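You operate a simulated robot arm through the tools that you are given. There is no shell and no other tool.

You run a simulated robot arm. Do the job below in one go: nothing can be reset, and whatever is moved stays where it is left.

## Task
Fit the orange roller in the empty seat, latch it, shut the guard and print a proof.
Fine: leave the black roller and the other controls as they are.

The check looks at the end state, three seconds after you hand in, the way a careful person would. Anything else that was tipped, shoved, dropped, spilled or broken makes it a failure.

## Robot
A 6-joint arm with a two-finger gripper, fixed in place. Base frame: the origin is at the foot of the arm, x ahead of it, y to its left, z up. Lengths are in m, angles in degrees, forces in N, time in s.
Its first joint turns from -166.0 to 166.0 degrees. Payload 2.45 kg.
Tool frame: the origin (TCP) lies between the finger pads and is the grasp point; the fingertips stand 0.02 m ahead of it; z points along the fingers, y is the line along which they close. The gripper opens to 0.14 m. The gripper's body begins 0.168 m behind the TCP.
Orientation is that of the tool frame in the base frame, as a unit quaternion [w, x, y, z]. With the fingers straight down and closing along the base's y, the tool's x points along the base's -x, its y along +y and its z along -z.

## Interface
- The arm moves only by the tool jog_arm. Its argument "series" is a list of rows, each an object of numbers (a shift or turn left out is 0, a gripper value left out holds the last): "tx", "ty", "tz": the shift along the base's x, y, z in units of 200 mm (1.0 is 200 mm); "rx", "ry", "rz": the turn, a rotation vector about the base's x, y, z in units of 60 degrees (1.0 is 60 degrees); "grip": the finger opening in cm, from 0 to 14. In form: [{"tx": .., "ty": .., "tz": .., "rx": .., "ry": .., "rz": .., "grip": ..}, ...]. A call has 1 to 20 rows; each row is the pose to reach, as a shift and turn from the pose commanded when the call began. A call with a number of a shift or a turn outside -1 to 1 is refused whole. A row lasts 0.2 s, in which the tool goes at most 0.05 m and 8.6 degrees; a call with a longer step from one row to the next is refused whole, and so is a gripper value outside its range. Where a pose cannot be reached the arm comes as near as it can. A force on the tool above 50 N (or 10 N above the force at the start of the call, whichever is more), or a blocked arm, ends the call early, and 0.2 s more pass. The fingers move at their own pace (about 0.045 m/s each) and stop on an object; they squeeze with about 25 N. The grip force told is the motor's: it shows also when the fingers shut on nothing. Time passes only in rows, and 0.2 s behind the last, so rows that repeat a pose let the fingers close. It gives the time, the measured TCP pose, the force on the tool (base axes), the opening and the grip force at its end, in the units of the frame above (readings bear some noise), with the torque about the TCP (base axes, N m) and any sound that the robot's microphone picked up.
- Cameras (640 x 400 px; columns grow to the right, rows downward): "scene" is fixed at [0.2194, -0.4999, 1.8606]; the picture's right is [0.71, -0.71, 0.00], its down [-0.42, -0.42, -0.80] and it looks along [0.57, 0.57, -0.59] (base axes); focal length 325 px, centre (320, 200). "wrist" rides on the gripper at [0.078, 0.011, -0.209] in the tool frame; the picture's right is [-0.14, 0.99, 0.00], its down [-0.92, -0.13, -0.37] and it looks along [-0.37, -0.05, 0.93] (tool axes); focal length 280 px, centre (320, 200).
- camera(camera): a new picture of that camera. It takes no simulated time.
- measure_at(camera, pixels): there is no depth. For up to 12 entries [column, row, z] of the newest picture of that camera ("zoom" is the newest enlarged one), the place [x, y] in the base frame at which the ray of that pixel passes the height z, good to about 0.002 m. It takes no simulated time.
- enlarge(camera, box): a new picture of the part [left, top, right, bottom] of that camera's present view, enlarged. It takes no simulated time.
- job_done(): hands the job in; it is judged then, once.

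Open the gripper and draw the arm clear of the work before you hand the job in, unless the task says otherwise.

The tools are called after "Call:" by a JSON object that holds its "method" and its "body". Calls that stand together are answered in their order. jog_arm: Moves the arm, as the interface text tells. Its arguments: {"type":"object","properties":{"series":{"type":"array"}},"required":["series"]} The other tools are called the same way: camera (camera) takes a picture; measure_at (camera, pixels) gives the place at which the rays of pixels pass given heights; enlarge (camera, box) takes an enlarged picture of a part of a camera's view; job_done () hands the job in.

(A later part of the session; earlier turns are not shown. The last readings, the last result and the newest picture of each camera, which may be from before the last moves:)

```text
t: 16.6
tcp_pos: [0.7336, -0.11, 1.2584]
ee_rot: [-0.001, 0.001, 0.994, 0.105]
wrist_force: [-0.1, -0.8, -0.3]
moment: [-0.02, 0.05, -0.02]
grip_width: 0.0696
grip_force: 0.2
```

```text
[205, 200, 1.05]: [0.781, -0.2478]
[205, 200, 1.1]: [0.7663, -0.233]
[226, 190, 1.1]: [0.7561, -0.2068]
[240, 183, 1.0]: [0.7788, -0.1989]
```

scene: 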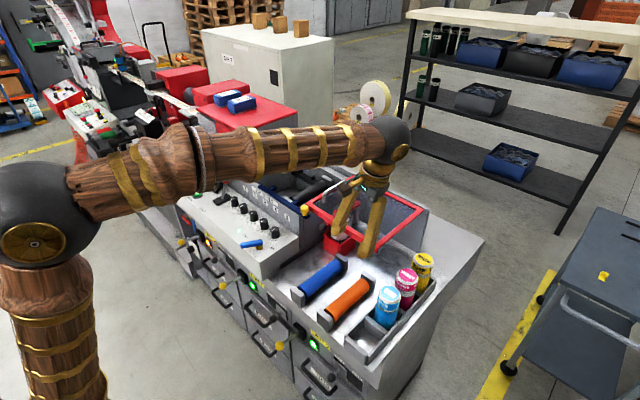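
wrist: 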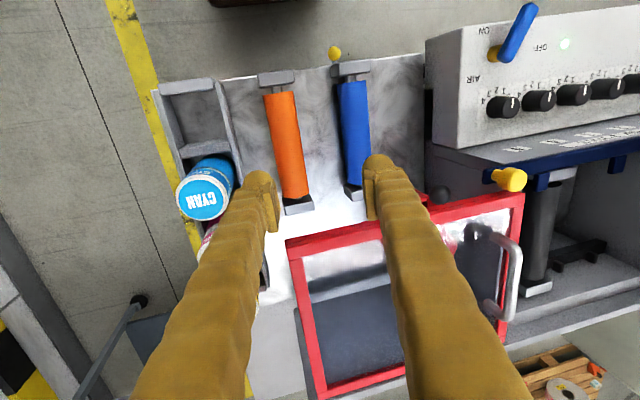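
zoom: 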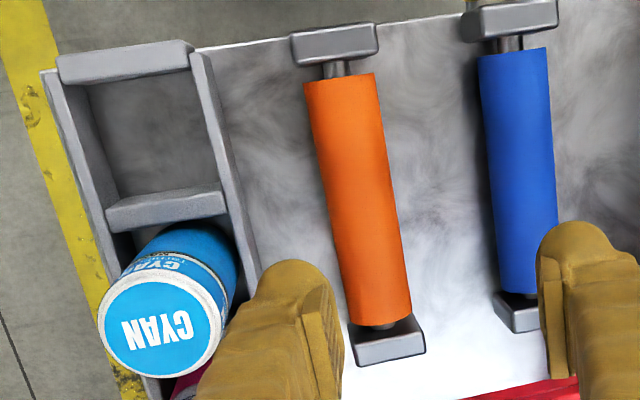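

Cyan bottle top is z≈1.11 at (0.765, -0.23), so a tilted grasp leaves clearance. I measure the roller's ends, the cylinder sides and the rack wall in this zoom.

Call:
{"method": "measure_at", "body": {"camera": "zoom", "pixels": [[291, 42, 1.02], [378, 25, 1.02], [379, 50, 1.02], [298, 64, 1.02], [355, 348, 1.02], [357, 366, 1.02], [424, 333, 1.02], [426, 352, 1.02], [333, 190, 0.995], [393, 190, 0.995], [260, 270, 1.0], [212, 75, 1.0]]}}

Call:
{"method": "measure_at", "body": {"camera": "zoom", "pixels": [[305, 84, 0.995], [374, 74, 0.995], [350, 318, 0.995], [411, 306, 0.995], [414, 320, 1.02], [333, 190, 1.0], [393, 190, 1.0], [260, 270, 1.03], [212, 75, 1.03]]}}

```text
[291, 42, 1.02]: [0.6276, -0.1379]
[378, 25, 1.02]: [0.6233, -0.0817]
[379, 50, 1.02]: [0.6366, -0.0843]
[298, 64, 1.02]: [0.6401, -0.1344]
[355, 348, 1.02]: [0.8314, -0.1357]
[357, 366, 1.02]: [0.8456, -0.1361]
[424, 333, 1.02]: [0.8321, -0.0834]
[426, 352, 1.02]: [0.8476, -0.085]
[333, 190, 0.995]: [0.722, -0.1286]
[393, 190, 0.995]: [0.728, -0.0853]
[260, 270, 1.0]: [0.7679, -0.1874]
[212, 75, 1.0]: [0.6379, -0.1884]
```

```text
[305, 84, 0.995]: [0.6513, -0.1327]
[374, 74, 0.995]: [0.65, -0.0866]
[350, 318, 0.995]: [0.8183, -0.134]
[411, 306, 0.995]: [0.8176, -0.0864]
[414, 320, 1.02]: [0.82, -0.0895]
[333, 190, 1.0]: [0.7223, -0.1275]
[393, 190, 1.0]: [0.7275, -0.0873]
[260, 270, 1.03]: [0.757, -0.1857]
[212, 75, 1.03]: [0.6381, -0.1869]
```

Roller centre is (0.736, -0.110), cylinder diameter ≈0.047, and the rack wall is at y≈-0.187. I narrow the opening to 6.4 cm and descend to z≈1.06 first.

Call:
{"method": "jog_arm", "body": {"series": [{"tx": 0.012, "ty": -0.008, "tz": -0.2, "grip": 6.4}, {"tx": 0.012, "ty": -0.008, "tz": -0.4}, {"tx": 0.012, "ty": -0.008, "tz": -0.6}, {"tx": 0.012, "ty": -0.008, "tz": -0.8}, {"tx": 0.012, "ty": -0.008, "tz": -0.98}]}}

Call:
{"method": "camera", "body": {"camera": "wrist"}}

Call:
{"method": "enlarge", "body": {"camera": "scene", "box": [260, 200, 440, 340]}}

```text
t: 17.8
tcp_pos: [0.7337, -0.1137, 1.0628]
ee_rot: [0.001, 0.0, 0.995, 0.104]
wrist_force: [-0.1, 0.3, 0.0]
moment: [0.0, -0.03, 0.01]
grip_width: 0.064
grip_force: 0.0
```

```text
taken
```

wrist: 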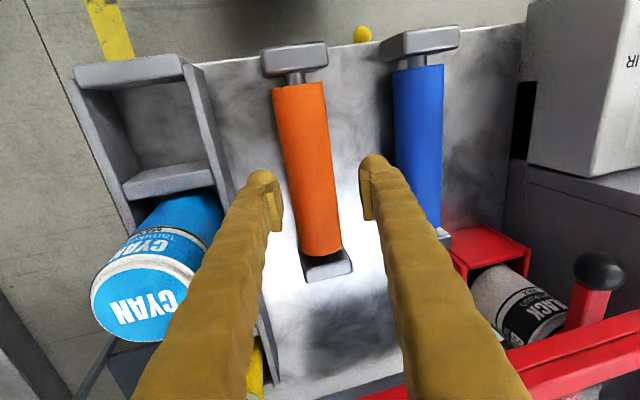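

```text
2.86 times, centred on (350, 270) of scene
```

zoom: 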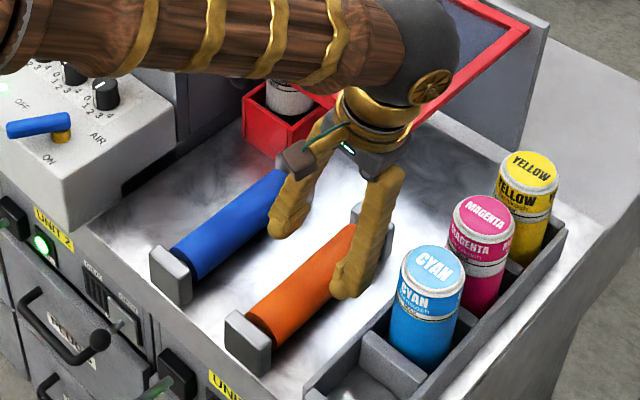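

The roller lies between the open fingers (columns 270–368). I descend the last 58 mm in small steps, watching force.

Call:
{"method": "jog_arm", "body": {"series": [{"tx": 0.005, "ty": 0.005, "tz": -0.12}, {"tx": 0.01, "ty": 0.01, "tz": -0.22}, {"tx": 0.01, "ty": 0.01, "tz": -0.29}, {"tx": 0.01, "ty": 0.01, "tz": -0.29}]}}

Call:
{"method": "camera", "body": {"camera": "wrist"}}

Call:
{"method": "enlarge", "body": {"camera": "scene", "box": [300, 230, 420, 330]}}

```text
t: 18.8
tcp_pos: [0.7366, -0.1109, 1.0009]
ee_rot: [0.001, 0.0, 0.994, 0.106]
wrist_force: [-0.6, 0.2, -0.2]
moment: [0.01, -0.01, -0.02]
grip_width: 0.0637
grip_force: 0.1
```

```text
taken
```

wrist: 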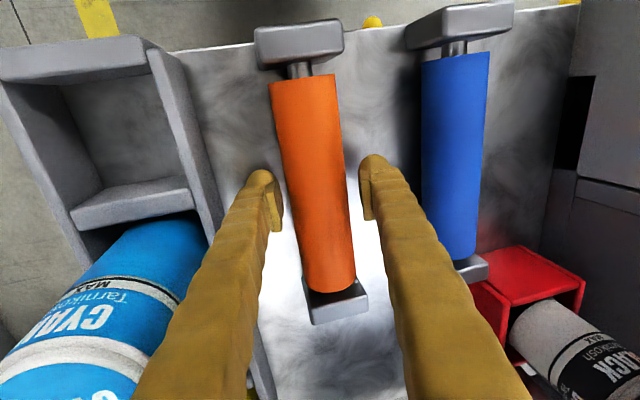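

```text
4.00 times, centred on (360, 280) of scene
```

zoom: 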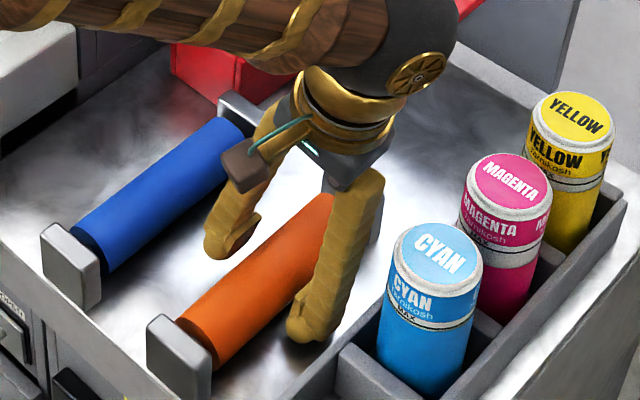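

No contact force; the fingers straddle the cylinder. I close the gripper and hold a few rows.

Call:
{"method": "jog_arm", "body": {"series": [{"grip": 5}, {"grip": 4}, {"grip": 3}, {"grip": 3}, {"grip": 3}, {"grip": 3}]}}

Call:
{"method": "camera", "body": {"camera": "wrist"}}

```text
t: 20.2
tcp_pos: [0.7368, -0.1104, 1.002]
ee_rot: [0.0, 0.0, 0.994, 0.106]
wrist_force: [0.0, -1.1, 1.3]
moment: [-0.01, -0.04, 0.0]
grip_width: 0.046
grip_force: 24.9
```

```text
taken
```

wrist: 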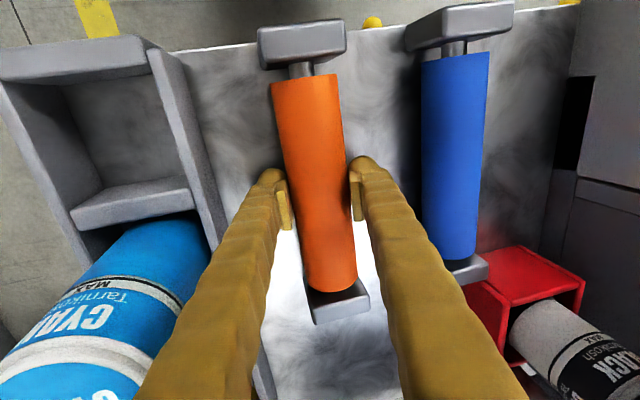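

The gripper holds the roller (46 mm, 24.9 N). I lift slowly by 4 cm and check for a stable hold.

Call:
{"method": "jog_arm", "body": {"series": [{"tz": 0.03}, {"tz": 0.08}, {"tz": 0.14}, {"tz": 0.2}, {"tz": 0.2}]}}

Call:
{"method": "camera", "body": {"camera": "wrist"}}

Call:
{"method": "enlarge", "body": {"camera": "scene", "box": [280, 210, 440, 340]}}

```text
t: 21.4
tcp_pos: [0.736, -0.1107, 1.0412]
ee_rot: [0.001, 0.0, 0.994, 0.105]
wrist_force: [0.3, -0.1, 0.3]
moment: [0.05, -0.02, 0.01]
grip_width: 0.03
grip_force: 0.1
```

```text
taken
```

wrist: 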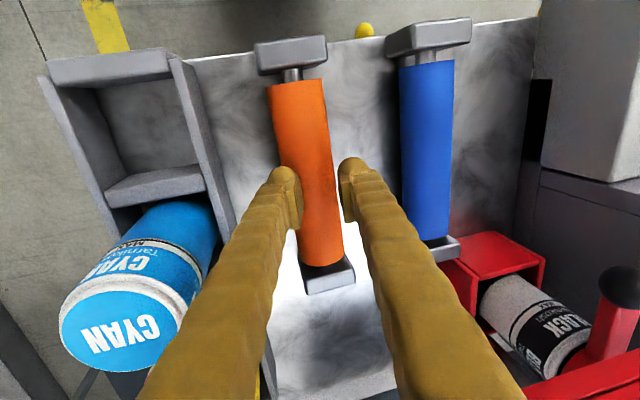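

```text
3.08 times, centred on (360, 275) of scene
```

zoom: 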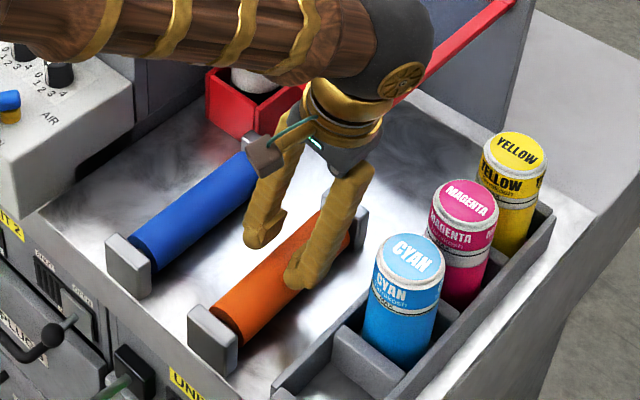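

The roller slipped out: the fingers closed to 30 mm with zero grip force at z=1.041. I check where the roller now rests before trying again.

Call:
{"method": "enlarge", "body": {"camera": "wrist", "box": [230, 20, 390, 310]}}

Call:
{"method": "measure_at", "body": {"camera": "wrist", "pixels": [[254, 44, 1.018], [326, 37, 1.018], [328, 55, 1.018], [262, 73, 1.018], [305, 278, 1.018], [355, 268, 1.018], [355, 284, 1.018], [308, 294, 1.018], [270, 85, 0.993], [326, 80, 0.993], [300, 262, 0.993], [342, 255, 0.993]]}}

Call:
{"method": "enlarge", "body": {"camera": "scene", "box": [300, 230, 420, 330]}}

```text
1.38 times, centred on (310, 165) of wrist
```

zoom: 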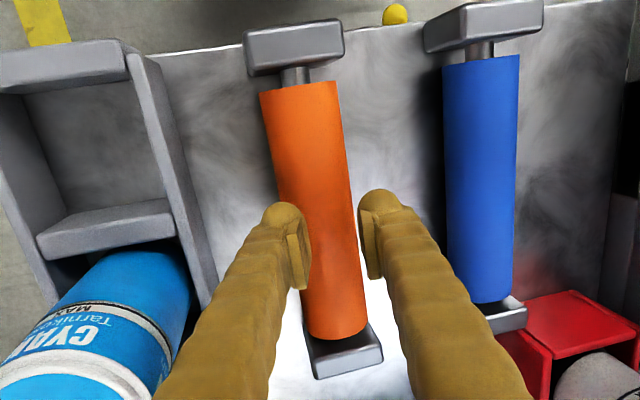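

```text
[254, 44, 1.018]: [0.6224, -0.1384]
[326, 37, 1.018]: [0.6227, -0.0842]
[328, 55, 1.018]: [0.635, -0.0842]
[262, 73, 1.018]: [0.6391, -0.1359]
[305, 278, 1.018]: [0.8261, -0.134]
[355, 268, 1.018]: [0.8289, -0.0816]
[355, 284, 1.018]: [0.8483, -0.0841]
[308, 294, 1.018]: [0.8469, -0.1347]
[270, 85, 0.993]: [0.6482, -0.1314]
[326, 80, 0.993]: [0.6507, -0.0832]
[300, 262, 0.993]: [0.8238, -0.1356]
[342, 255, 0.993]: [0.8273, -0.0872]
```

```text
4.00 times, centred on (360, 280) of scene
```

zoom: 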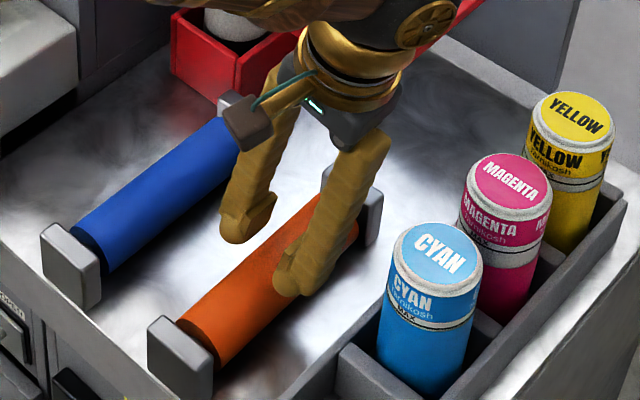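

The roller is still at its place (centre ≈(0.735, -0.110)). I'll regrasp lower, with the contact nearer the pad centre and less tilt (8°): raise a bit, open to 6.2 cm, rotate back 4°, and descend to z≈0.997.

Call:
{"method": "jog_arm", "body": {"series": [{"tz": 0.06, "grip": 6.2}, {"tz": 0.1, "rx": -0.033}, {"tz": 0.1, "rx": -0.067}, {"tz": 0.02, "rx": -0.067}, {"tz": -0.08, "rx": -0.067}, {"tz": -0.17, "rx": -0.067}, {"tz": -0.22, "rx": -0.067}, {"tz": -0.22, "rx": -0.067}]}}

Call:
{"method": "camera", "body": {"camera": "wrist"}}

Call:
{"method": "enlarge", "body": {"camera": "scene", "box": [300, 230, 420, 330]}}

```text
t: 23.2
tcp_pos: [0.7369, -0.1102, 0.999]
ee_rot: [0.0, 0.0, 0.998, 0.069]
wrist_force: [0.6, 0.7, 0.5]
moment: [-0.02, 0.01, 0.01]
grip_width: 0.0619
grip_force: 0.0
```

```text
taken
```

wrist: 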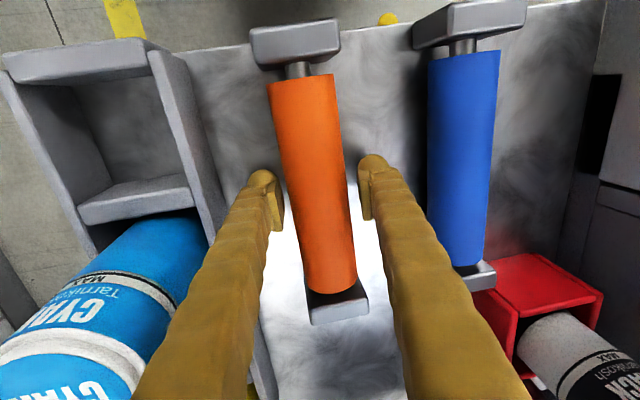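

```text
4.00 times, centred on (360, 280) of scene
```

zoom: 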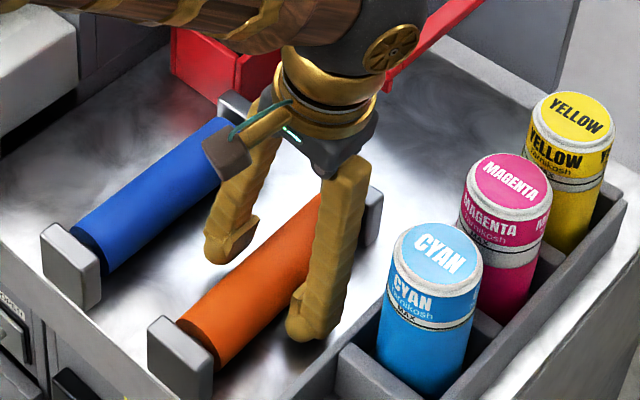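

I go 2 mm lower and close again, holding for a while before lifting.

Call:
{"method": "jog_arm", "body": {"series": [{"tz": -0.01, "ty": -0.003}, {"tz": -0.012, "ty": -0.003, "grip": 5}, {"tz": -0.012, "ty": -0.003, "grip": 4}, {"tz": -0.012, "ty": -0.003, "grip": 2}, {"tz": -0.012, "ty": -0.003, "grip": 0}, {"tz": -0.012, "ty": -0.003, "grip": 0}, {"tz": -0.012, "ty": -0.003, "grip": 0}]}}

Call:
{"method": "jog_arm", "body": {"series": [{"tz": 0.01}, {"tz": 0.02}, {"tz": 0.03}, {"tz": 0.03}]}}

Call:
{"method": "camera", "body": {"camera": "wrist"}}

Call:
{"method": "enlarge", "body": {"camera": "scene", "box": [300, 230, 420, 330]}}

```text
t: 24.8
tcp_pos: [0.7367, -0.1088, 0.997]
ee_rot: [0.0, -0.001, 0.998, 0.069]
wrist_force: [-2.0, -1.1, 0.4]
moment: [-0.01, 0.02, 0.1]
grip_width: 0.0449
grip_force: 25.3
```

```text
t: 25.8
tcp_pos: [0.7364, -0.1104, 1.0018]
ee_rot: [0.0, -0.001, 0.998, 0.07]
wrist_force: [0.1, 0.0, -7.1]
moment: [-0.02, -0.01, 0.0]
grip_width: 0.0448
grip_force: 25.0
```

```text
taken
```

wrist: 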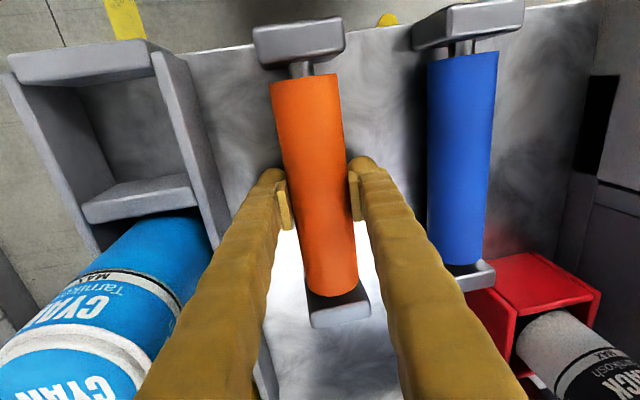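

```text
4.00 times, centred on (360, 280) of scene
```

zoom: 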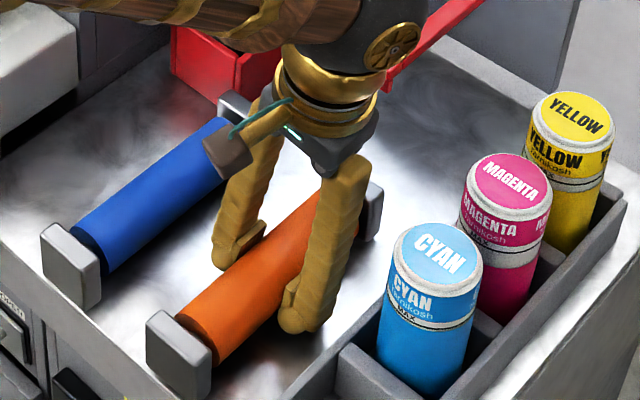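

Grip holds 44.8 mm with a 7 N downward load, so the roller is being lifted. I continue the lift slowly.

Call:
{"method": "jog_arm", "body": {"series": [{"tz": 0.02}, {"tz": 0.04}, {"tz": 0.06}, {"tz": 0.08}, {"tz": 0.1}, {"tz": 0.1}]}}

Call:
{"method": "camera", "body": {"camera": "wrist"}}

Call:
{"method": "enlarge", "body": {"camera": "scene", "box": [300, 230, 420, 330]}}

```text
t: 27.2
tcp_pos: [0.7346, -0.1101, 1.0228]
ee_rot: [0.0, -0.001, 0.998, 0.07]
wrist_force: [-0.4, -0.4, -6.9]
moment: [0.03, -0.05, 0.0]
grip_width: 0.0446
grip_force: 25.2
```

```text
taken
```

wrist: 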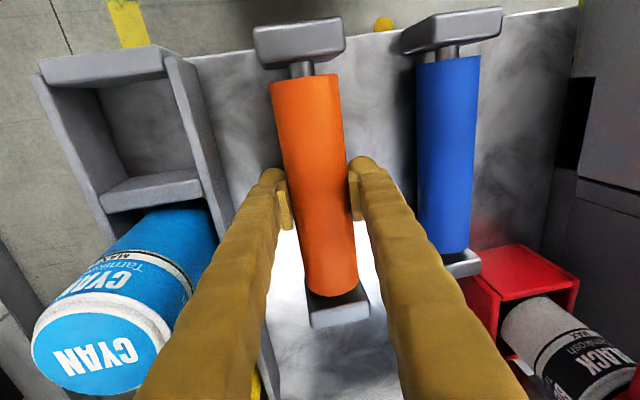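

```text
4.00 times, centred on (360, 280) of scene
```

zoom: 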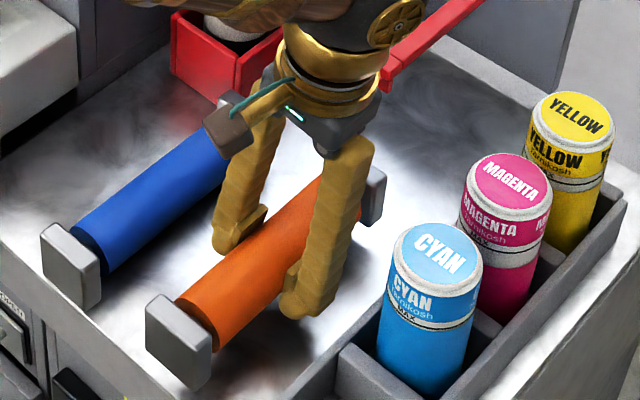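

The roller is held (−6.9 N load, grip stable). Its far end at x≈0.847 is under the guard edge (x≥0.80, z≈1.19). So I rise to z≈1.08, pull back toward -x, then rise further.

Call:
{"method": "jog_arm", "body": {"series": [{"tz": 0.1}, {"tz": 0.2}, {"tz": 0.29}, {"tx": -0.1, "tz": 0.29}, {"tx": -0.25, "tz": 0.29}, {"tx": -0.4, "tz": 0.29}, {"tx": -0.5, "tz": 0.29}, {"tx": -0.5, "tz": 0.29}]}}

Call:
{"method": "camera", "body": {"camera": "wrist"}}

Call:
{"method": "camera", "body": {"camera": "scene"}}

```text
t: 29.0
tcp_pos: [0.6355, -0.113, 1.08]
ee_rot: [0.0, 0.0, 0.998, 0.071]
wrist_force: [0.2, 0.1, -8.0]
moment: [-0.02, -0.04, 0.03]
grip_width: 0.0448
grip_force: 25.3
```

```text
taken
```

wrist: 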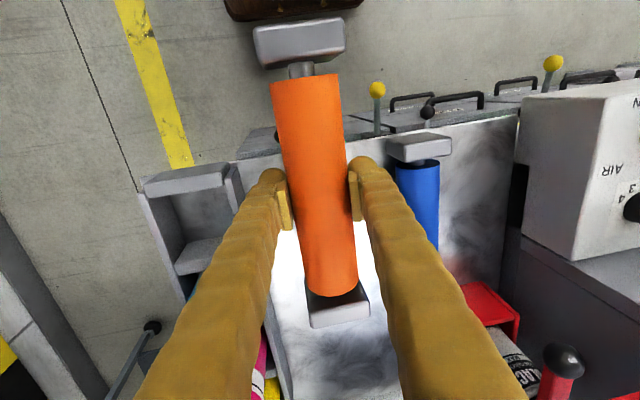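

```text
taken
```

scene: 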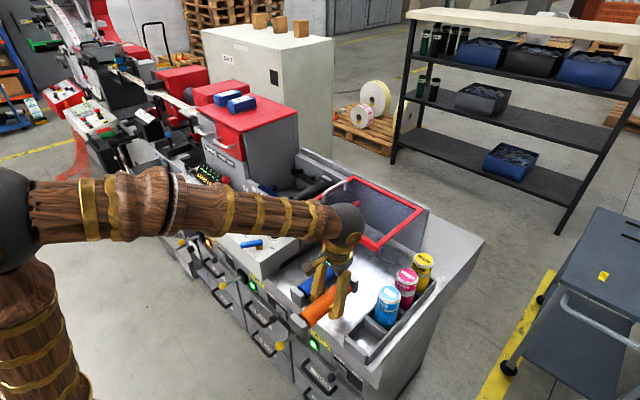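

The hold is stable and the far end is now at x≈0.745, clear of the guard. I rise 0.2 m to about z=1.28.

Call:
{"method": "jog_arm", "body": {"series": [{"tz": 0.1}, {"tz": 0.25}, {"tz": 0.4}, {"tz": 0.55}, {"tz": 0.7}, {"tz": 0.85}, {"tz": 1.0}, {"tz": 1.0}]}}

Call:
{"method": "jog_arm", "body": {"series": [{"ty": 0.1, "tz": 0.05}, {"ty": 0.25, "tz": 0.1}, {"ty": 0.4, "tz": 0.15}, {"ty": 0.55, "tz": 0.15}, {"ty": 0.7, "tz": 0.15}, {"ty": 0.85, "tz": 0.15}, {"ty": 1.0, "tz": 0.15}, {"ty": 1.0, "tz": 0.15}]}}

Call:
{"method": "jog_arm", "body": {"series": [{"ty": 0.1}, {"ty": 0.25}, {"ty": 0.4}, {"ty": 0.55}, {"ty": 0.7}, {"ty": 0.85}, {"ty": 1.0}, {"ty": 1.0}]}}

Call:
{"method": "camera", "body": {"camera": "wrist"}}

Call:
{"method": "camera", "body": {"camera": "scene"}}

```text
t: 30.8
tcp_pos: [0.6392, -0.1109, 1.2835]
ee_rot: [0.0, 0.0, 0.998, 0.07]
wrist_force: [0.2, 0.1, -8.2]
moment: [-0.01, 0.0, -0.01]
grip_width: 0.0445
grip_force: 25.2
```

```text
t: 32.6
tcp_pos: [0.6392, 0.09, 1.3096]
ee_rot: [0.0, 0.001, 0.998, 0.07]
wrist_force: [0.2, 0.7, -7.7]
moment: [0.01, 0.0, -0.01]
grip_width: 0.0448
grip_force: 25.3
```

```text
t: 34.4
tcp_pos: [0.636, 0.2882, 1.3106]
ee_rot: [0.0, 0.0, 0.998, 0.07]
wrist_force: [0.2, 0.5, -7.0]
moment: [0.02, 0.0, 0.0]
grip_width: 0.0448
grip_force: 24.8
```

```text
taken
```

wrist: 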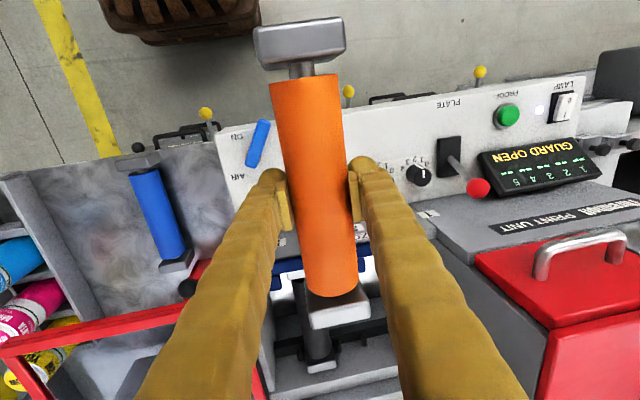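

```text
taken
```

scene: 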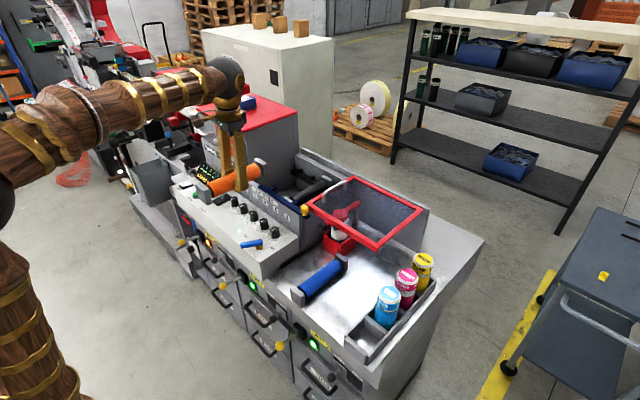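

Holding steady. I travel forward and sideways to above the seat in two calls.

Call:
{"method": "jog_arm", "body": {"series": [{"tx": 0.1, "ty": 0.05}, {"tx": 0.25, "ty": 0.15}, {"tx": 0.4, "ty": 0.25}, {"tx": 0.55, "ty": 0.35}, {"tx": 0.7, "ty": 0.43}, {"tx": 0.85, "ty": 0.5}, {"tx": 1.0, "ty": 0.5}, {"tx": 1.0, "ty": 0.5}]}}

Call:
{"method": "jog_arm", "body": {"series": [{"tx": 0.1}, {"tx": 0.25}, {"tx": 0.35}, {"tx": 0.4}, {"tx": 0.4}, {"tx": 0.4}]}}

Call:
{"method": "camera", "body": {"camera": "wrist"}}

Call:
{"method": "enlarge", "body": {"camera": "scene", "box": [200, 80, 380, 230]}}

```text
t: 36.2
tcp_pos: [0.8375, 0.3904, 1.3122]
ee_rot: [-0.001, 0.001, 0.998, 0.07]
wrist_force: [1.0, 0.3, -7.3]
moment: [-0.02, -0.02, -0.03]
grip_width: 0.0448
grip_force: 24.8
```

```text
t: 37.6
tcp_pos: [0.9164, 0.3898, 1.3105]
ee_rot: [0.0, -0.001, 0.998, 0.071]
wrist_force: [0.7, 0.1, -7.2]
moment: [-0.01, 0.01, -0.02]
grip_width: 0.0448
grip_force: 25.0
```

```text
taken
```

wrist: 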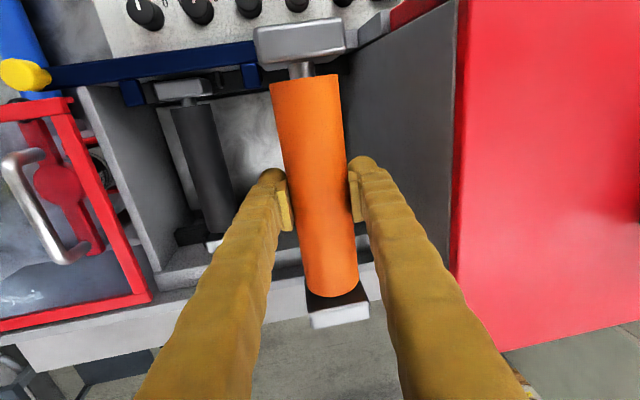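

```text
2.67 times, centred on (290, 155) of scene
```

zoom: 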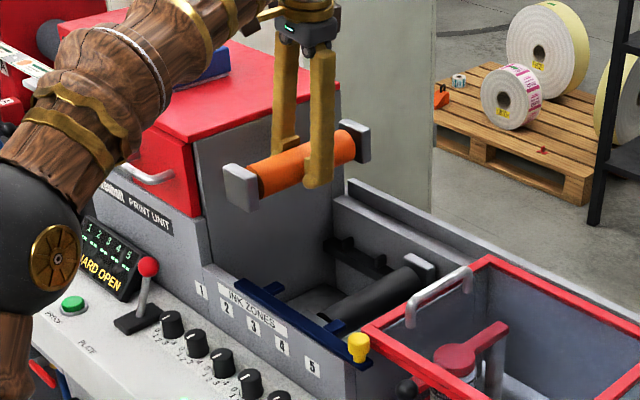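

Above the seat at (0.916, 0.390, 1.31). I measure the held roller's block corners at their current top height (≈1.332) to get its true offset from the TCP.

Call:
{"method": "measure_at", "body": {"camera": "wrist", "pixels": [[254, 40, 1.332], [345, 22, 1.332], [347, 47, 1.332], [262, 68, 1.332], [310, 310, 1.332], [368, 298, 1.332], [370, 315, 1.332], [313, 328, 1.332]]}}

Call:
{"method": "measure_at", "body": {"camera": "zoom", "pixels": [[223, 168, 1.332], [240, 163, 1.332], [260, 175, 1.332], [340, 128, 1.332], [355, 120, 1.332], [370, 128, 1.332]]}}

Call:
{"method": "enlarge", "body": {"camera": "wrist", "box": [230, 0, 390, 110]}}

Call:
{"method": "enlarge", "body": {"camera": "wrist", "box": [260, 250, 420, 350]}}

```text
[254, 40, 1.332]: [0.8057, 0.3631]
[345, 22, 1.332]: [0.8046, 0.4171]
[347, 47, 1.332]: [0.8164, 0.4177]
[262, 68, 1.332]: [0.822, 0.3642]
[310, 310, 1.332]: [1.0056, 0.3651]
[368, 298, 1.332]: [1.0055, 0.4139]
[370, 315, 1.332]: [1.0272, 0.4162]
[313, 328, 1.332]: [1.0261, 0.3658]
```

```text
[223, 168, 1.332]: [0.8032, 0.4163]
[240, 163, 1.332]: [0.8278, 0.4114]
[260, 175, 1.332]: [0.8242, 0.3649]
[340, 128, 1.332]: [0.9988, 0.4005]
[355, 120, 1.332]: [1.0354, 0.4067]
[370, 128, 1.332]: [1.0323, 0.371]
```

```text
3.64 times, centred on (310, 55) of wrist
```

zoom: 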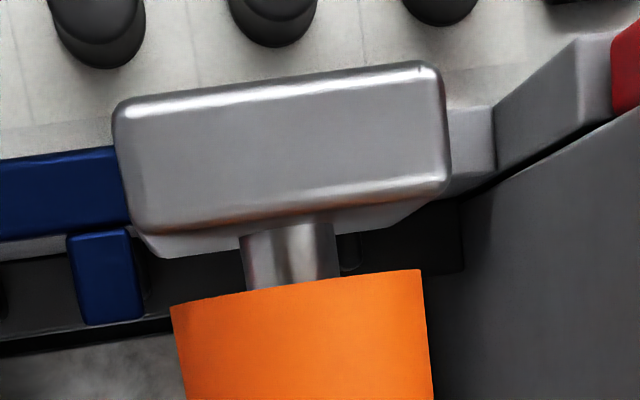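

```text
4.00 times, centred on (340, 300) of wrist
```

zoom: 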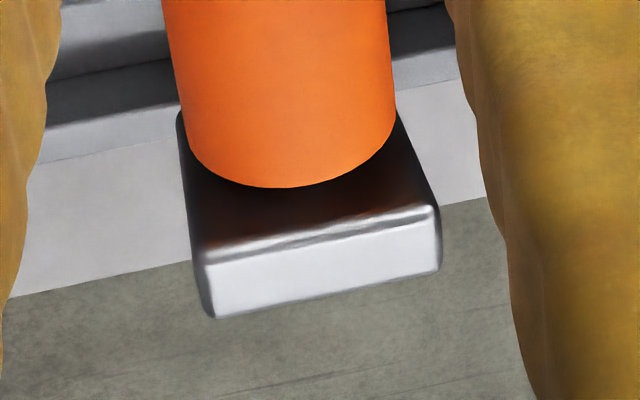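

The held roller spans y 0.364–0.416 (centre ≈0.390) and x ≈0.802–1.025. I shift by +4 mm in x and −1.5 mm in y, and lower to z≈1.175, where the blocks are still above the posts.

Call:
{"method": "jog_arm", "body": {"series": [{"tx": 0.01, "ty": -0.004, "tz": -0.08}, {"tx": 0.02, "ty": -0.007, "tz": -0.2}, {"tx": 0.02, "ty": -0.007, "tz": -0.32}, {"tx": 0.02, "ty": -0.007, "tz": -0.44}, {"tx": 0.02, "ty": -0.007, "tz": -0.56}, {"tx": 0.02, "ty": -0.007, "tz": -0.64}, {"tx": 0.02, "ty": -0.007, "tz": -0.675}, {"tx": 0.02, "ty": -0.007, "tz": -0.675}]}}

Call:
{"method": "camera", "body": {"camera": "wrist"}}

Call:
{"method": "enlarge", "body": {"camera": "scene", "box": [230, 130, 340, 220]}}

Call:
{"method": "enlarge", "body": {"camera": "wrist", "box": [100, 0, 400, 150]}}

```text
t: 39.4
tcp_pos: [0.9207, 0.3889, 1.1752]
ee_rot: [0.0, 0.0, 0.998, 0.07]
wrist_force: [0.3, 0.7, -7.1]
moment: [-0.02, 0.0, -0.04]
grip_width: 0.0449
grip_force: 24.7
```

```text
taken
```

wrist: 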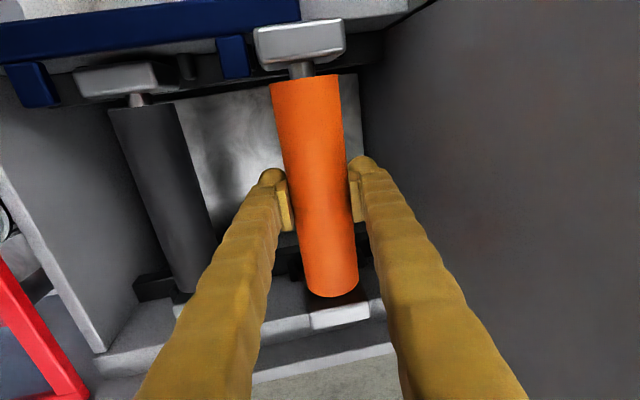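

```text
4.44 times, centred on (285, 175) of scene
```

zoom: 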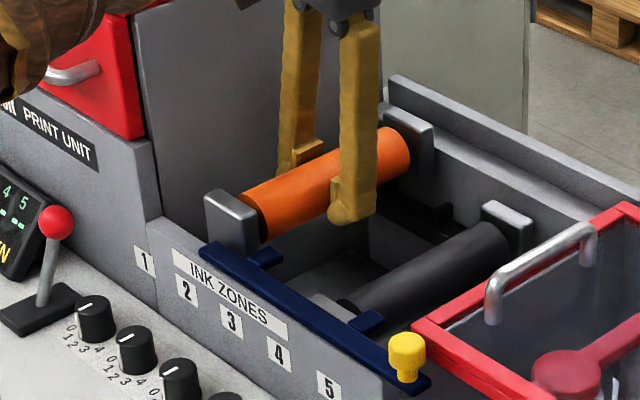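

```text
2.13 times, centred on (250, 75) of wrist
```

zoom: 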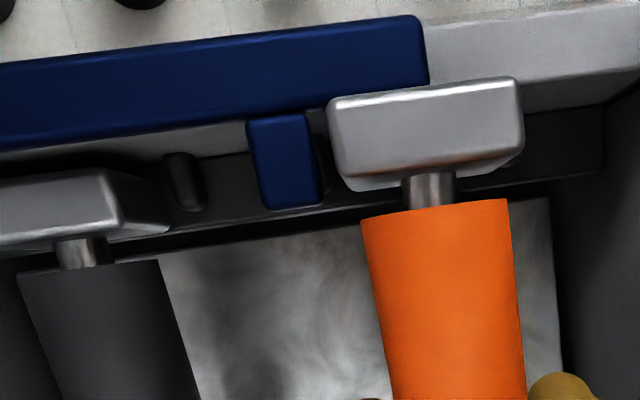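

The roller sits above the seat, just +y of tab 2. I check the near block's x edge against the bar edge at their own heights before lowering.

Call:
{"method": "measure_at", "body": {"camera": "zoom", "pixels": [[330, 100, 1.197], [515, 78, 1.197], [523, 150, 1.197], [342, 175, 1.197], [330, 105, 1.165], [428, 80, 1.17], [322, 205, 1.165], [320, 115, 1.165]]}}

Call:
{"method": "measure_at", "body": {"camera": "wrist", "pixels": [[311, 314, 1.197], [369, 302, 1.197], [370, 317, 1.197], [314, 329, 1.197]]}}

```text
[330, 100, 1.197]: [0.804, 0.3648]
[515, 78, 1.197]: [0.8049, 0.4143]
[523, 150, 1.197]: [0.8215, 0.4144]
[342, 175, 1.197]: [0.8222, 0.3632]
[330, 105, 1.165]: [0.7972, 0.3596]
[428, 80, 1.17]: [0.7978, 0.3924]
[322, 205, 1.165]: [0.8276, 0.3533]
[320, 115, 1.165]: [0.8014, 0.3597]
```

```text
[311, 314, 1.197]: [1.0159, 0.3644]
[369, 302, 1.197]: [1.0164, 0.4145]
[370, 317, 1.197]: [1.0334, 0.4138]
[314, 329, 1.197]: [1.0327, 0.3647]
```

Roller span x ≈0.804–1.033, y 0.364–0.4145, so it's centred on the seat. I nudge +2.5 mm in x and lower to z≈1.142.

Call:
{"method": "jog_arm", "body": {"series": [{"tx": 0.012, "tz": -0.04}, {"tx": 0.012, "tz": -0.08}, {"tx": 0.012, "tz": -0.12}, {"tx": 0.012, "tz": -0.15}, {"tx": 0.012, "tz": -0.165}, {"tx": 0.012, "tz": -0.165}]}}

Call:
{"method": "camera", "body": {"camera": "wrist"}}

Call:
{"method": "enlarge", "body": {"camera": "scene", "box": [230, 130, 340, 220]}}

Call:
{"method": "enlarge", "body": {"camera": "wrist", "box": [100, 0, 400, 150]}}

```text
t: 40.8
tcp_pos: [0.9239, 0.3882, 1.1425]
ee_rot: [0.0, 0.0, 0.998, 0.07]
wrist_force: [0.9, 0.0, -7.4]
moment: [0.02, 0.0, 0.03]
grip_width: 0.0449
grip_force: 25.1
```

```text
taken
```

wrist: 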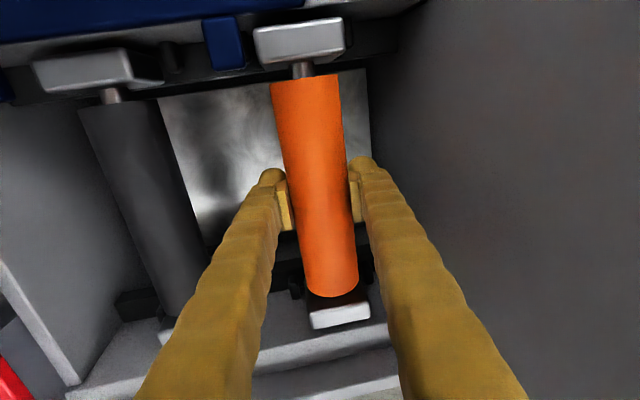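

```text
4.44 times, centred on (285, 175) of scene
```

zoom: 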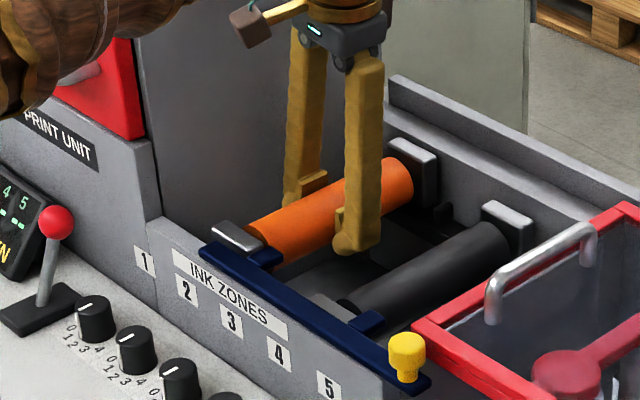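

```text
2.13 times, centred on (250, 75) of wrist
```

zoom: 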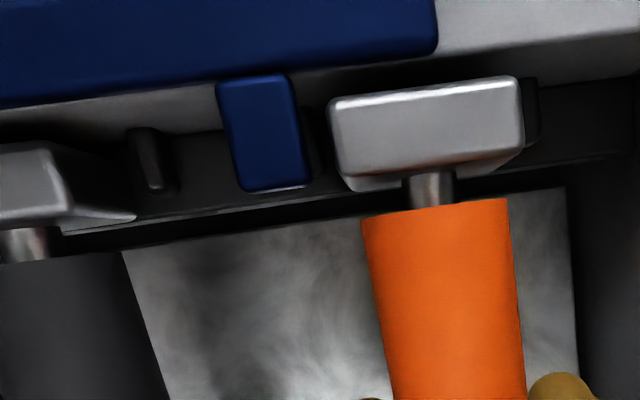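

No contact yet (Fz −7.4). I continue lowering in 2 mm steps to about 1.134.

Call:
{"method": "jog_arm", "body": {"series": [{"tz": -0.01}, {"tz": -0.02}, {"tz": -0.03}, {"tz": -0.04}, {"tz": -0.04}]}}

```text
t: 42.0
tcp_pos: [0.9241, 0.3877, 1.1338]
ee_rot: [0.0, 0.0, 0.998, 0.069]
wrist_force: [0.2, -0.7, -6.7]
moment: [-0.01, -0.02, 0.01]
grip_width: 0.0448
grip_force: 25.6
```

Still free (Fz −6.7). I lower in 1–2 mm steps further.

Call:
{"method": "jog_arm", "body": {"series": [{"tz": -0.01}, {"tz": -0.02}, {"tz": -0.02}]}}

Call:
{"method": "jog_arm", "body": {"series": [{"tz": -0.007}, {"tz": -0.015}, {"tz": -0.015}]}}

Call:
{"method": "camera", "body": {"camera": "wrist"}}

Call:
{"method": "enlarge", "body": {"camera": "scene", "box": [230, 130, 340, 220]}}

```text
t: 42.8
tcp_pos: [0.9246, 0.3886, 1.1317]
ee_rot: [0.0, 0.0, 0.998, 0.069]
wrist_force: [-0.3, 0.3, -6.8]
moment: [0.05, -0.01, 0.03]
grip_width: 0.0447
grip_force: 24.7
```

```text
t: 43.6
tcp_pos: [0.9238, 0.3898, 1.1283]
ee_rot: [0.001, -0.001, 0.998, 0.071]
wrist_force: [9.8, -0.7, 5.0]
moment: [-0.36, 0.01, 0.22]
grip_width: 0.0449
grip_force: 24.9
```

```text
taken
```

wrist: 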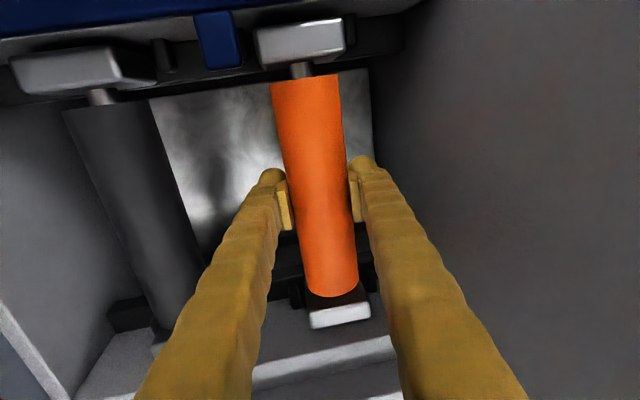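

```text
4.44 times, centred on (285, 175) of scene
```

zoom: 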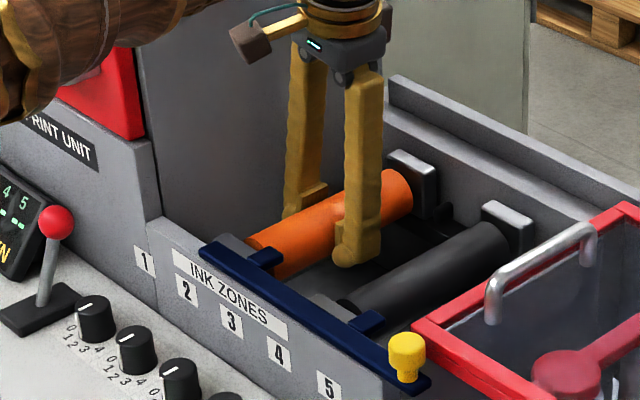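

Contact: Fz went from −6.8 to +5 with Fx +9.8. I check how the blocks sit compared with the black roller before deciding to release.

Call:
{"method": "enlarge", "body": {"camera": "wrist", "box": [0, 0, 400, 150]}}

Call:
{"method": "measure_at", "body": {"camera": "wrist", "pixels": [[255, 31, 1.152], [340, 20, 1.152], [345, 50, 1.152], [262, 65, 1.152], [10, 70, 1.152], [108, 47, 1.152], [122, 80, 1.152], [20, 95, 1.152], [310, 314, 1.152], [368, 302, 1.152], [370, 317, 1.152], [313, 329, 1.152]]}}

Call:
{"method": "enlarge", "body": {"camera": "wrist", "box": [100, 0, 400, 150]}}

Call:
{"method": "enlarge", "body": {"camera": "wrist", "box": [260, 230, 420, 350]}}

```text
1.60 times, centred on (200, 75) of wrist
```

zoom: 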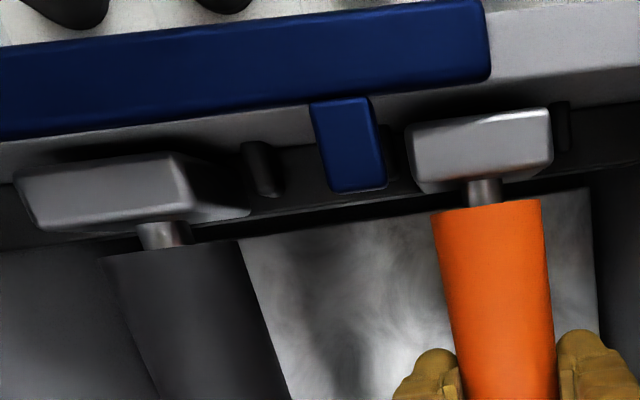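

```text
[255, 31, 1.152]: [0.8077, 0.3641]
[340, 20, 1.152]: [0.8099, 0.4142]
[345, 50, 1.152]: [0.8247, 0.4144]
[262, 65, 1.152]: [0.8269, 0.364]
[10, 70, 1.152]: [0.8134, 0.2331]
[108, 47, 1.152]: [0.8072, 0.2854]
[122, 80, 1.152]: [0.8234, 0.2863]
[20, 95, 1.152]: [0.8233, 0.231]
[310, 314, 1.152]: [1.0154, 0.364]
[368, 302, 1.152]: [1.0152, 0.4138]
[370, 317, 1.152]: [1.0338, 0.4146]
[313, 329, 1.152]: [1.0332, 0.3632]
```

```text
2.13 times, centred on (250, 75) of wrist
```

zoom: 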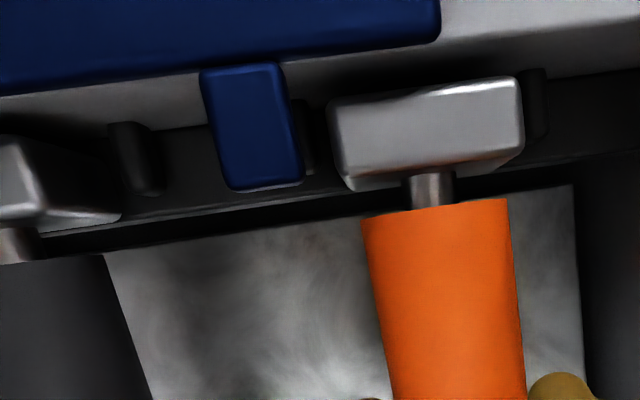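

```text
3.33 times, centred on (340, 290) of wrist
```

zoom: 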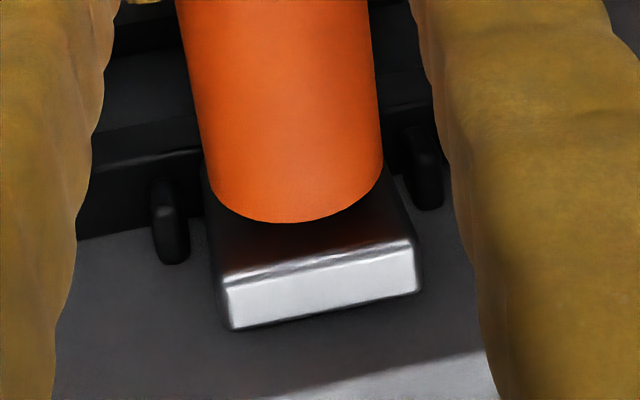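

The orange near block (x 0.808–0.826, y 0.364–0.414) now matches the black block's place and lies between its posts at both ends. I release gently by opening to 6.4 cm.

Call:
{"method": "jog_arm", "body": {"series": [{"grip": 4.8}, {"grip": 5.2}, {"grip": 5.8}, {"grip": 6.4}, {"grip": 6.4}, {"grip": 6.4}]}}

Call:
{"method": "camera", "body": {"camera": "wrist"}}

Call:
{"method": "enlarge", "body": {"camera": "wrist", "box": [100, 0, 400, 150]}}

Call:
{"method": "enlarge", "body": {"camera": "scene", "box": [230, 130, 340, 220]}}

```text
t: 45.0
tcp_pos: [0.922, 0.388, 1.1274]
ee_rot: [0.0, 0.0, 0.998, 0.07]
wrist_force: [-0.8, -1.3, 1.0]
moment: [0.03, -0.01, -0.03]
grip_width: 0.0639
grip_force: 0.0
```

```text
taken
```

wrist: 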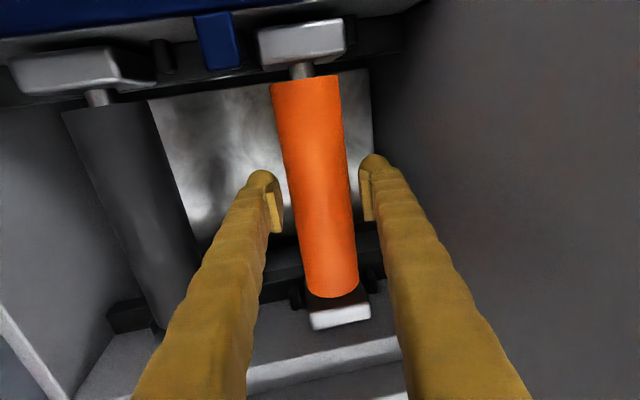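

```text
2.13 times, centred on (250, 75) of wrist
```

zoom: 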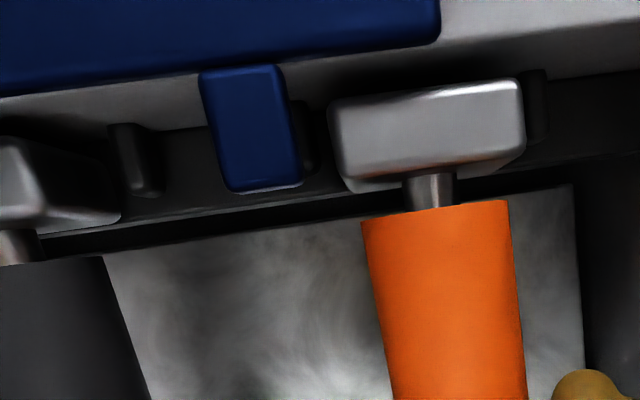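

```text
4.44 times, centred on (285, 175) of scene
```

zoom: 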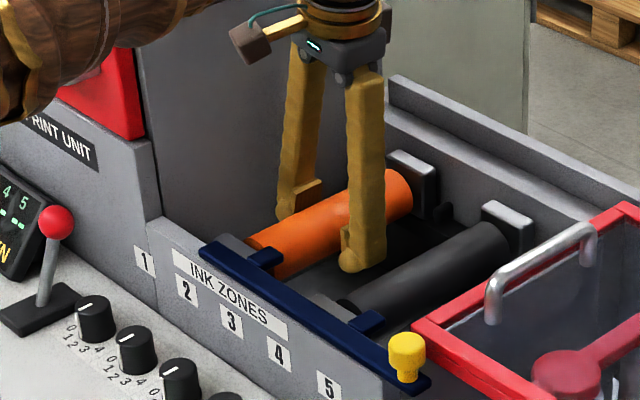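

The roller stayed put when released. I raise straight up to z≈1.33, then look down at the seat.

Call:
{"method": "jog_arm", "body": {"series": [{"tz": 0.05}, {"tz": 0.15}, {"tz": 0.3}, {"tz": 0.5}, {"tz": 0.7}, {"tz": 0.9}, {"tz": 1.0}, {"tz": 1.0}]}}

Call:
{"method": "camera", "body": {"camera": "wrist"}}

Call:
{"method": "enlarge", "body": {"camera": "scene", "box": [230, 130, 340, 220]}}

```text
t: 46.8
tcp_pos: [0.9243, 0.3878, 1.3287]
ee_rot: [0.0, 0.0, 0.998, 0.07]
wrist_force: [-0.9, -0.1, -0.5]
moment: [0.02, 0.01, -0.01]
grip_width: 0.064
grip_force: 0.1
```

```text
taken
```

wrist: 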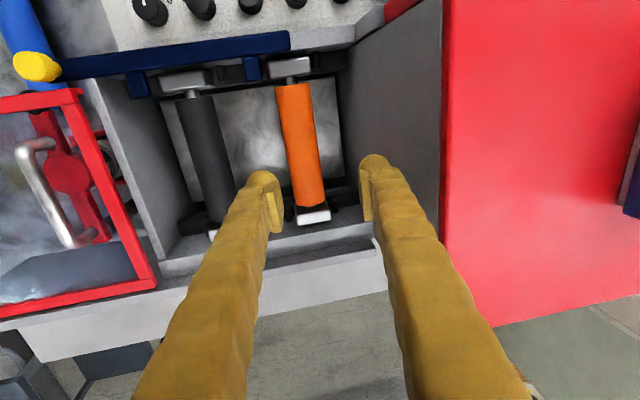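

```text
4.44 times, centred on (285, 175) of scene
```

zoom: 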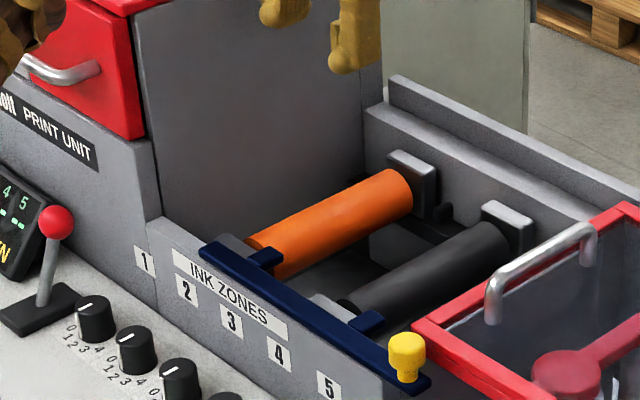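

The orange roller sits parallel to the black one. I enlarge to check both near and far blocks between their posts.

Call:
{"method": "enlarge", "body": {"camera": "wrist", "box": [120, 30, 380, 240]}}

Call:
{"method": "measure_at", "body": {"camera": "zoom", "pixels": [[320, 100, 1.15]]}}

Call:
{"method": "enlarge", "body": {"camera": "wrist", "box": [120, 30, 340, 130]}}

```text
1.90 times, centred on (250, 135) of wrist
```

zoom: 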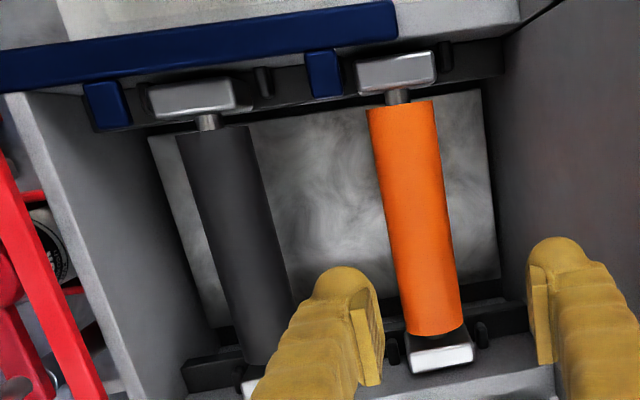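

```text
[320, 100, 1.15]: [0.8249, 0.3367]
```

```text
2.91 times, centred on (230, 80) of wrist
```

zoom: 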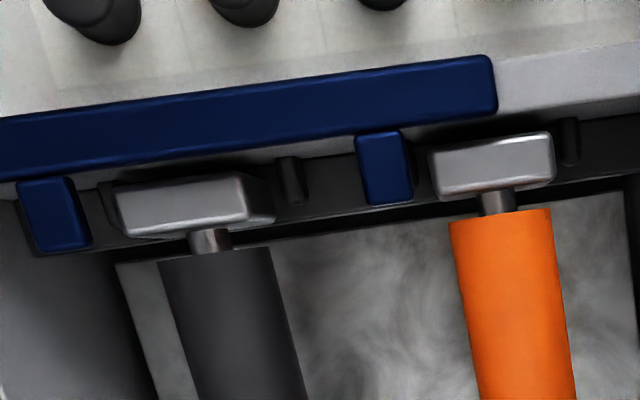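

Seating looks right: both far and near blocks lie between the posts. Next I straighten the tool and go to view the yellow knob of the latch bar from closer.

Call:
{"method": "jog_arm", "body": {"series": [{"tx": -0.15, "ty": -0.15, "rx": -0.067}, {"tx": -0.3, "ty": -0.3, "rx": -0.134}, {"tx": -0.45, "ty": -0.45, "rx": -0.134}, {"tx": -0.6, "ty": -0.6, "rx": -0.134}, {"tx": -0.75, "ty": -0.75, "rx": -0.134}, {"tx": -0.9, "ty": -0.9, "rx": -0.134}, {"tx": -1.0, "ty": -1.0, "rx": -0.134}]}}

Call:
{"method": "jog_arm", "body": {"series": [{"ty": -0.15}, {"ty": -0.3}, {"ty": -0.45}, {"ty": -0.5}]}}

Call:
{"method": "camera", "body": {"camera": "wrist"}}

Call:
{"method": "camera", "body": {"camera": "scene"}}

```text
t: 48.4
tcp_pos: [0.7222, 0.1876, 1.3265]
ee_rot: [0.0, 0.0, 1.0, 0.001]
wrist_force: [-0.5, 0.0, 0.5]
moment: [0.04, -0.02, -0.01]
grip_width: 0.0641
grip_force: 0.0
```

```text
t: 49.4
tcp_pos: [0.7225, 0.0871, 1.3291]
ee_rot: [0.0, 0.0, 1.0, 0.001]
wrist_force: [0.4, 0.2, 0.5]
moment: [0.0, 0.01, 0.0]
grip_width: 0.0641
grip_force: 0.1
```

```text
taken
```

wrist: 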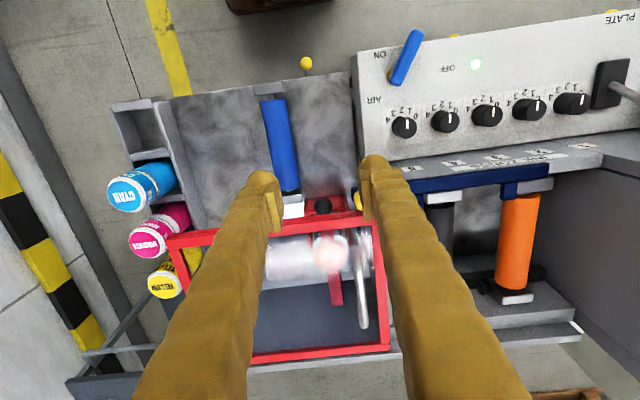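

```text
taken
```

scene: 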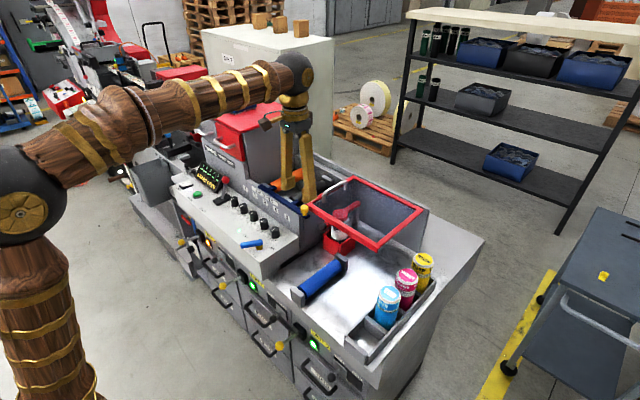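

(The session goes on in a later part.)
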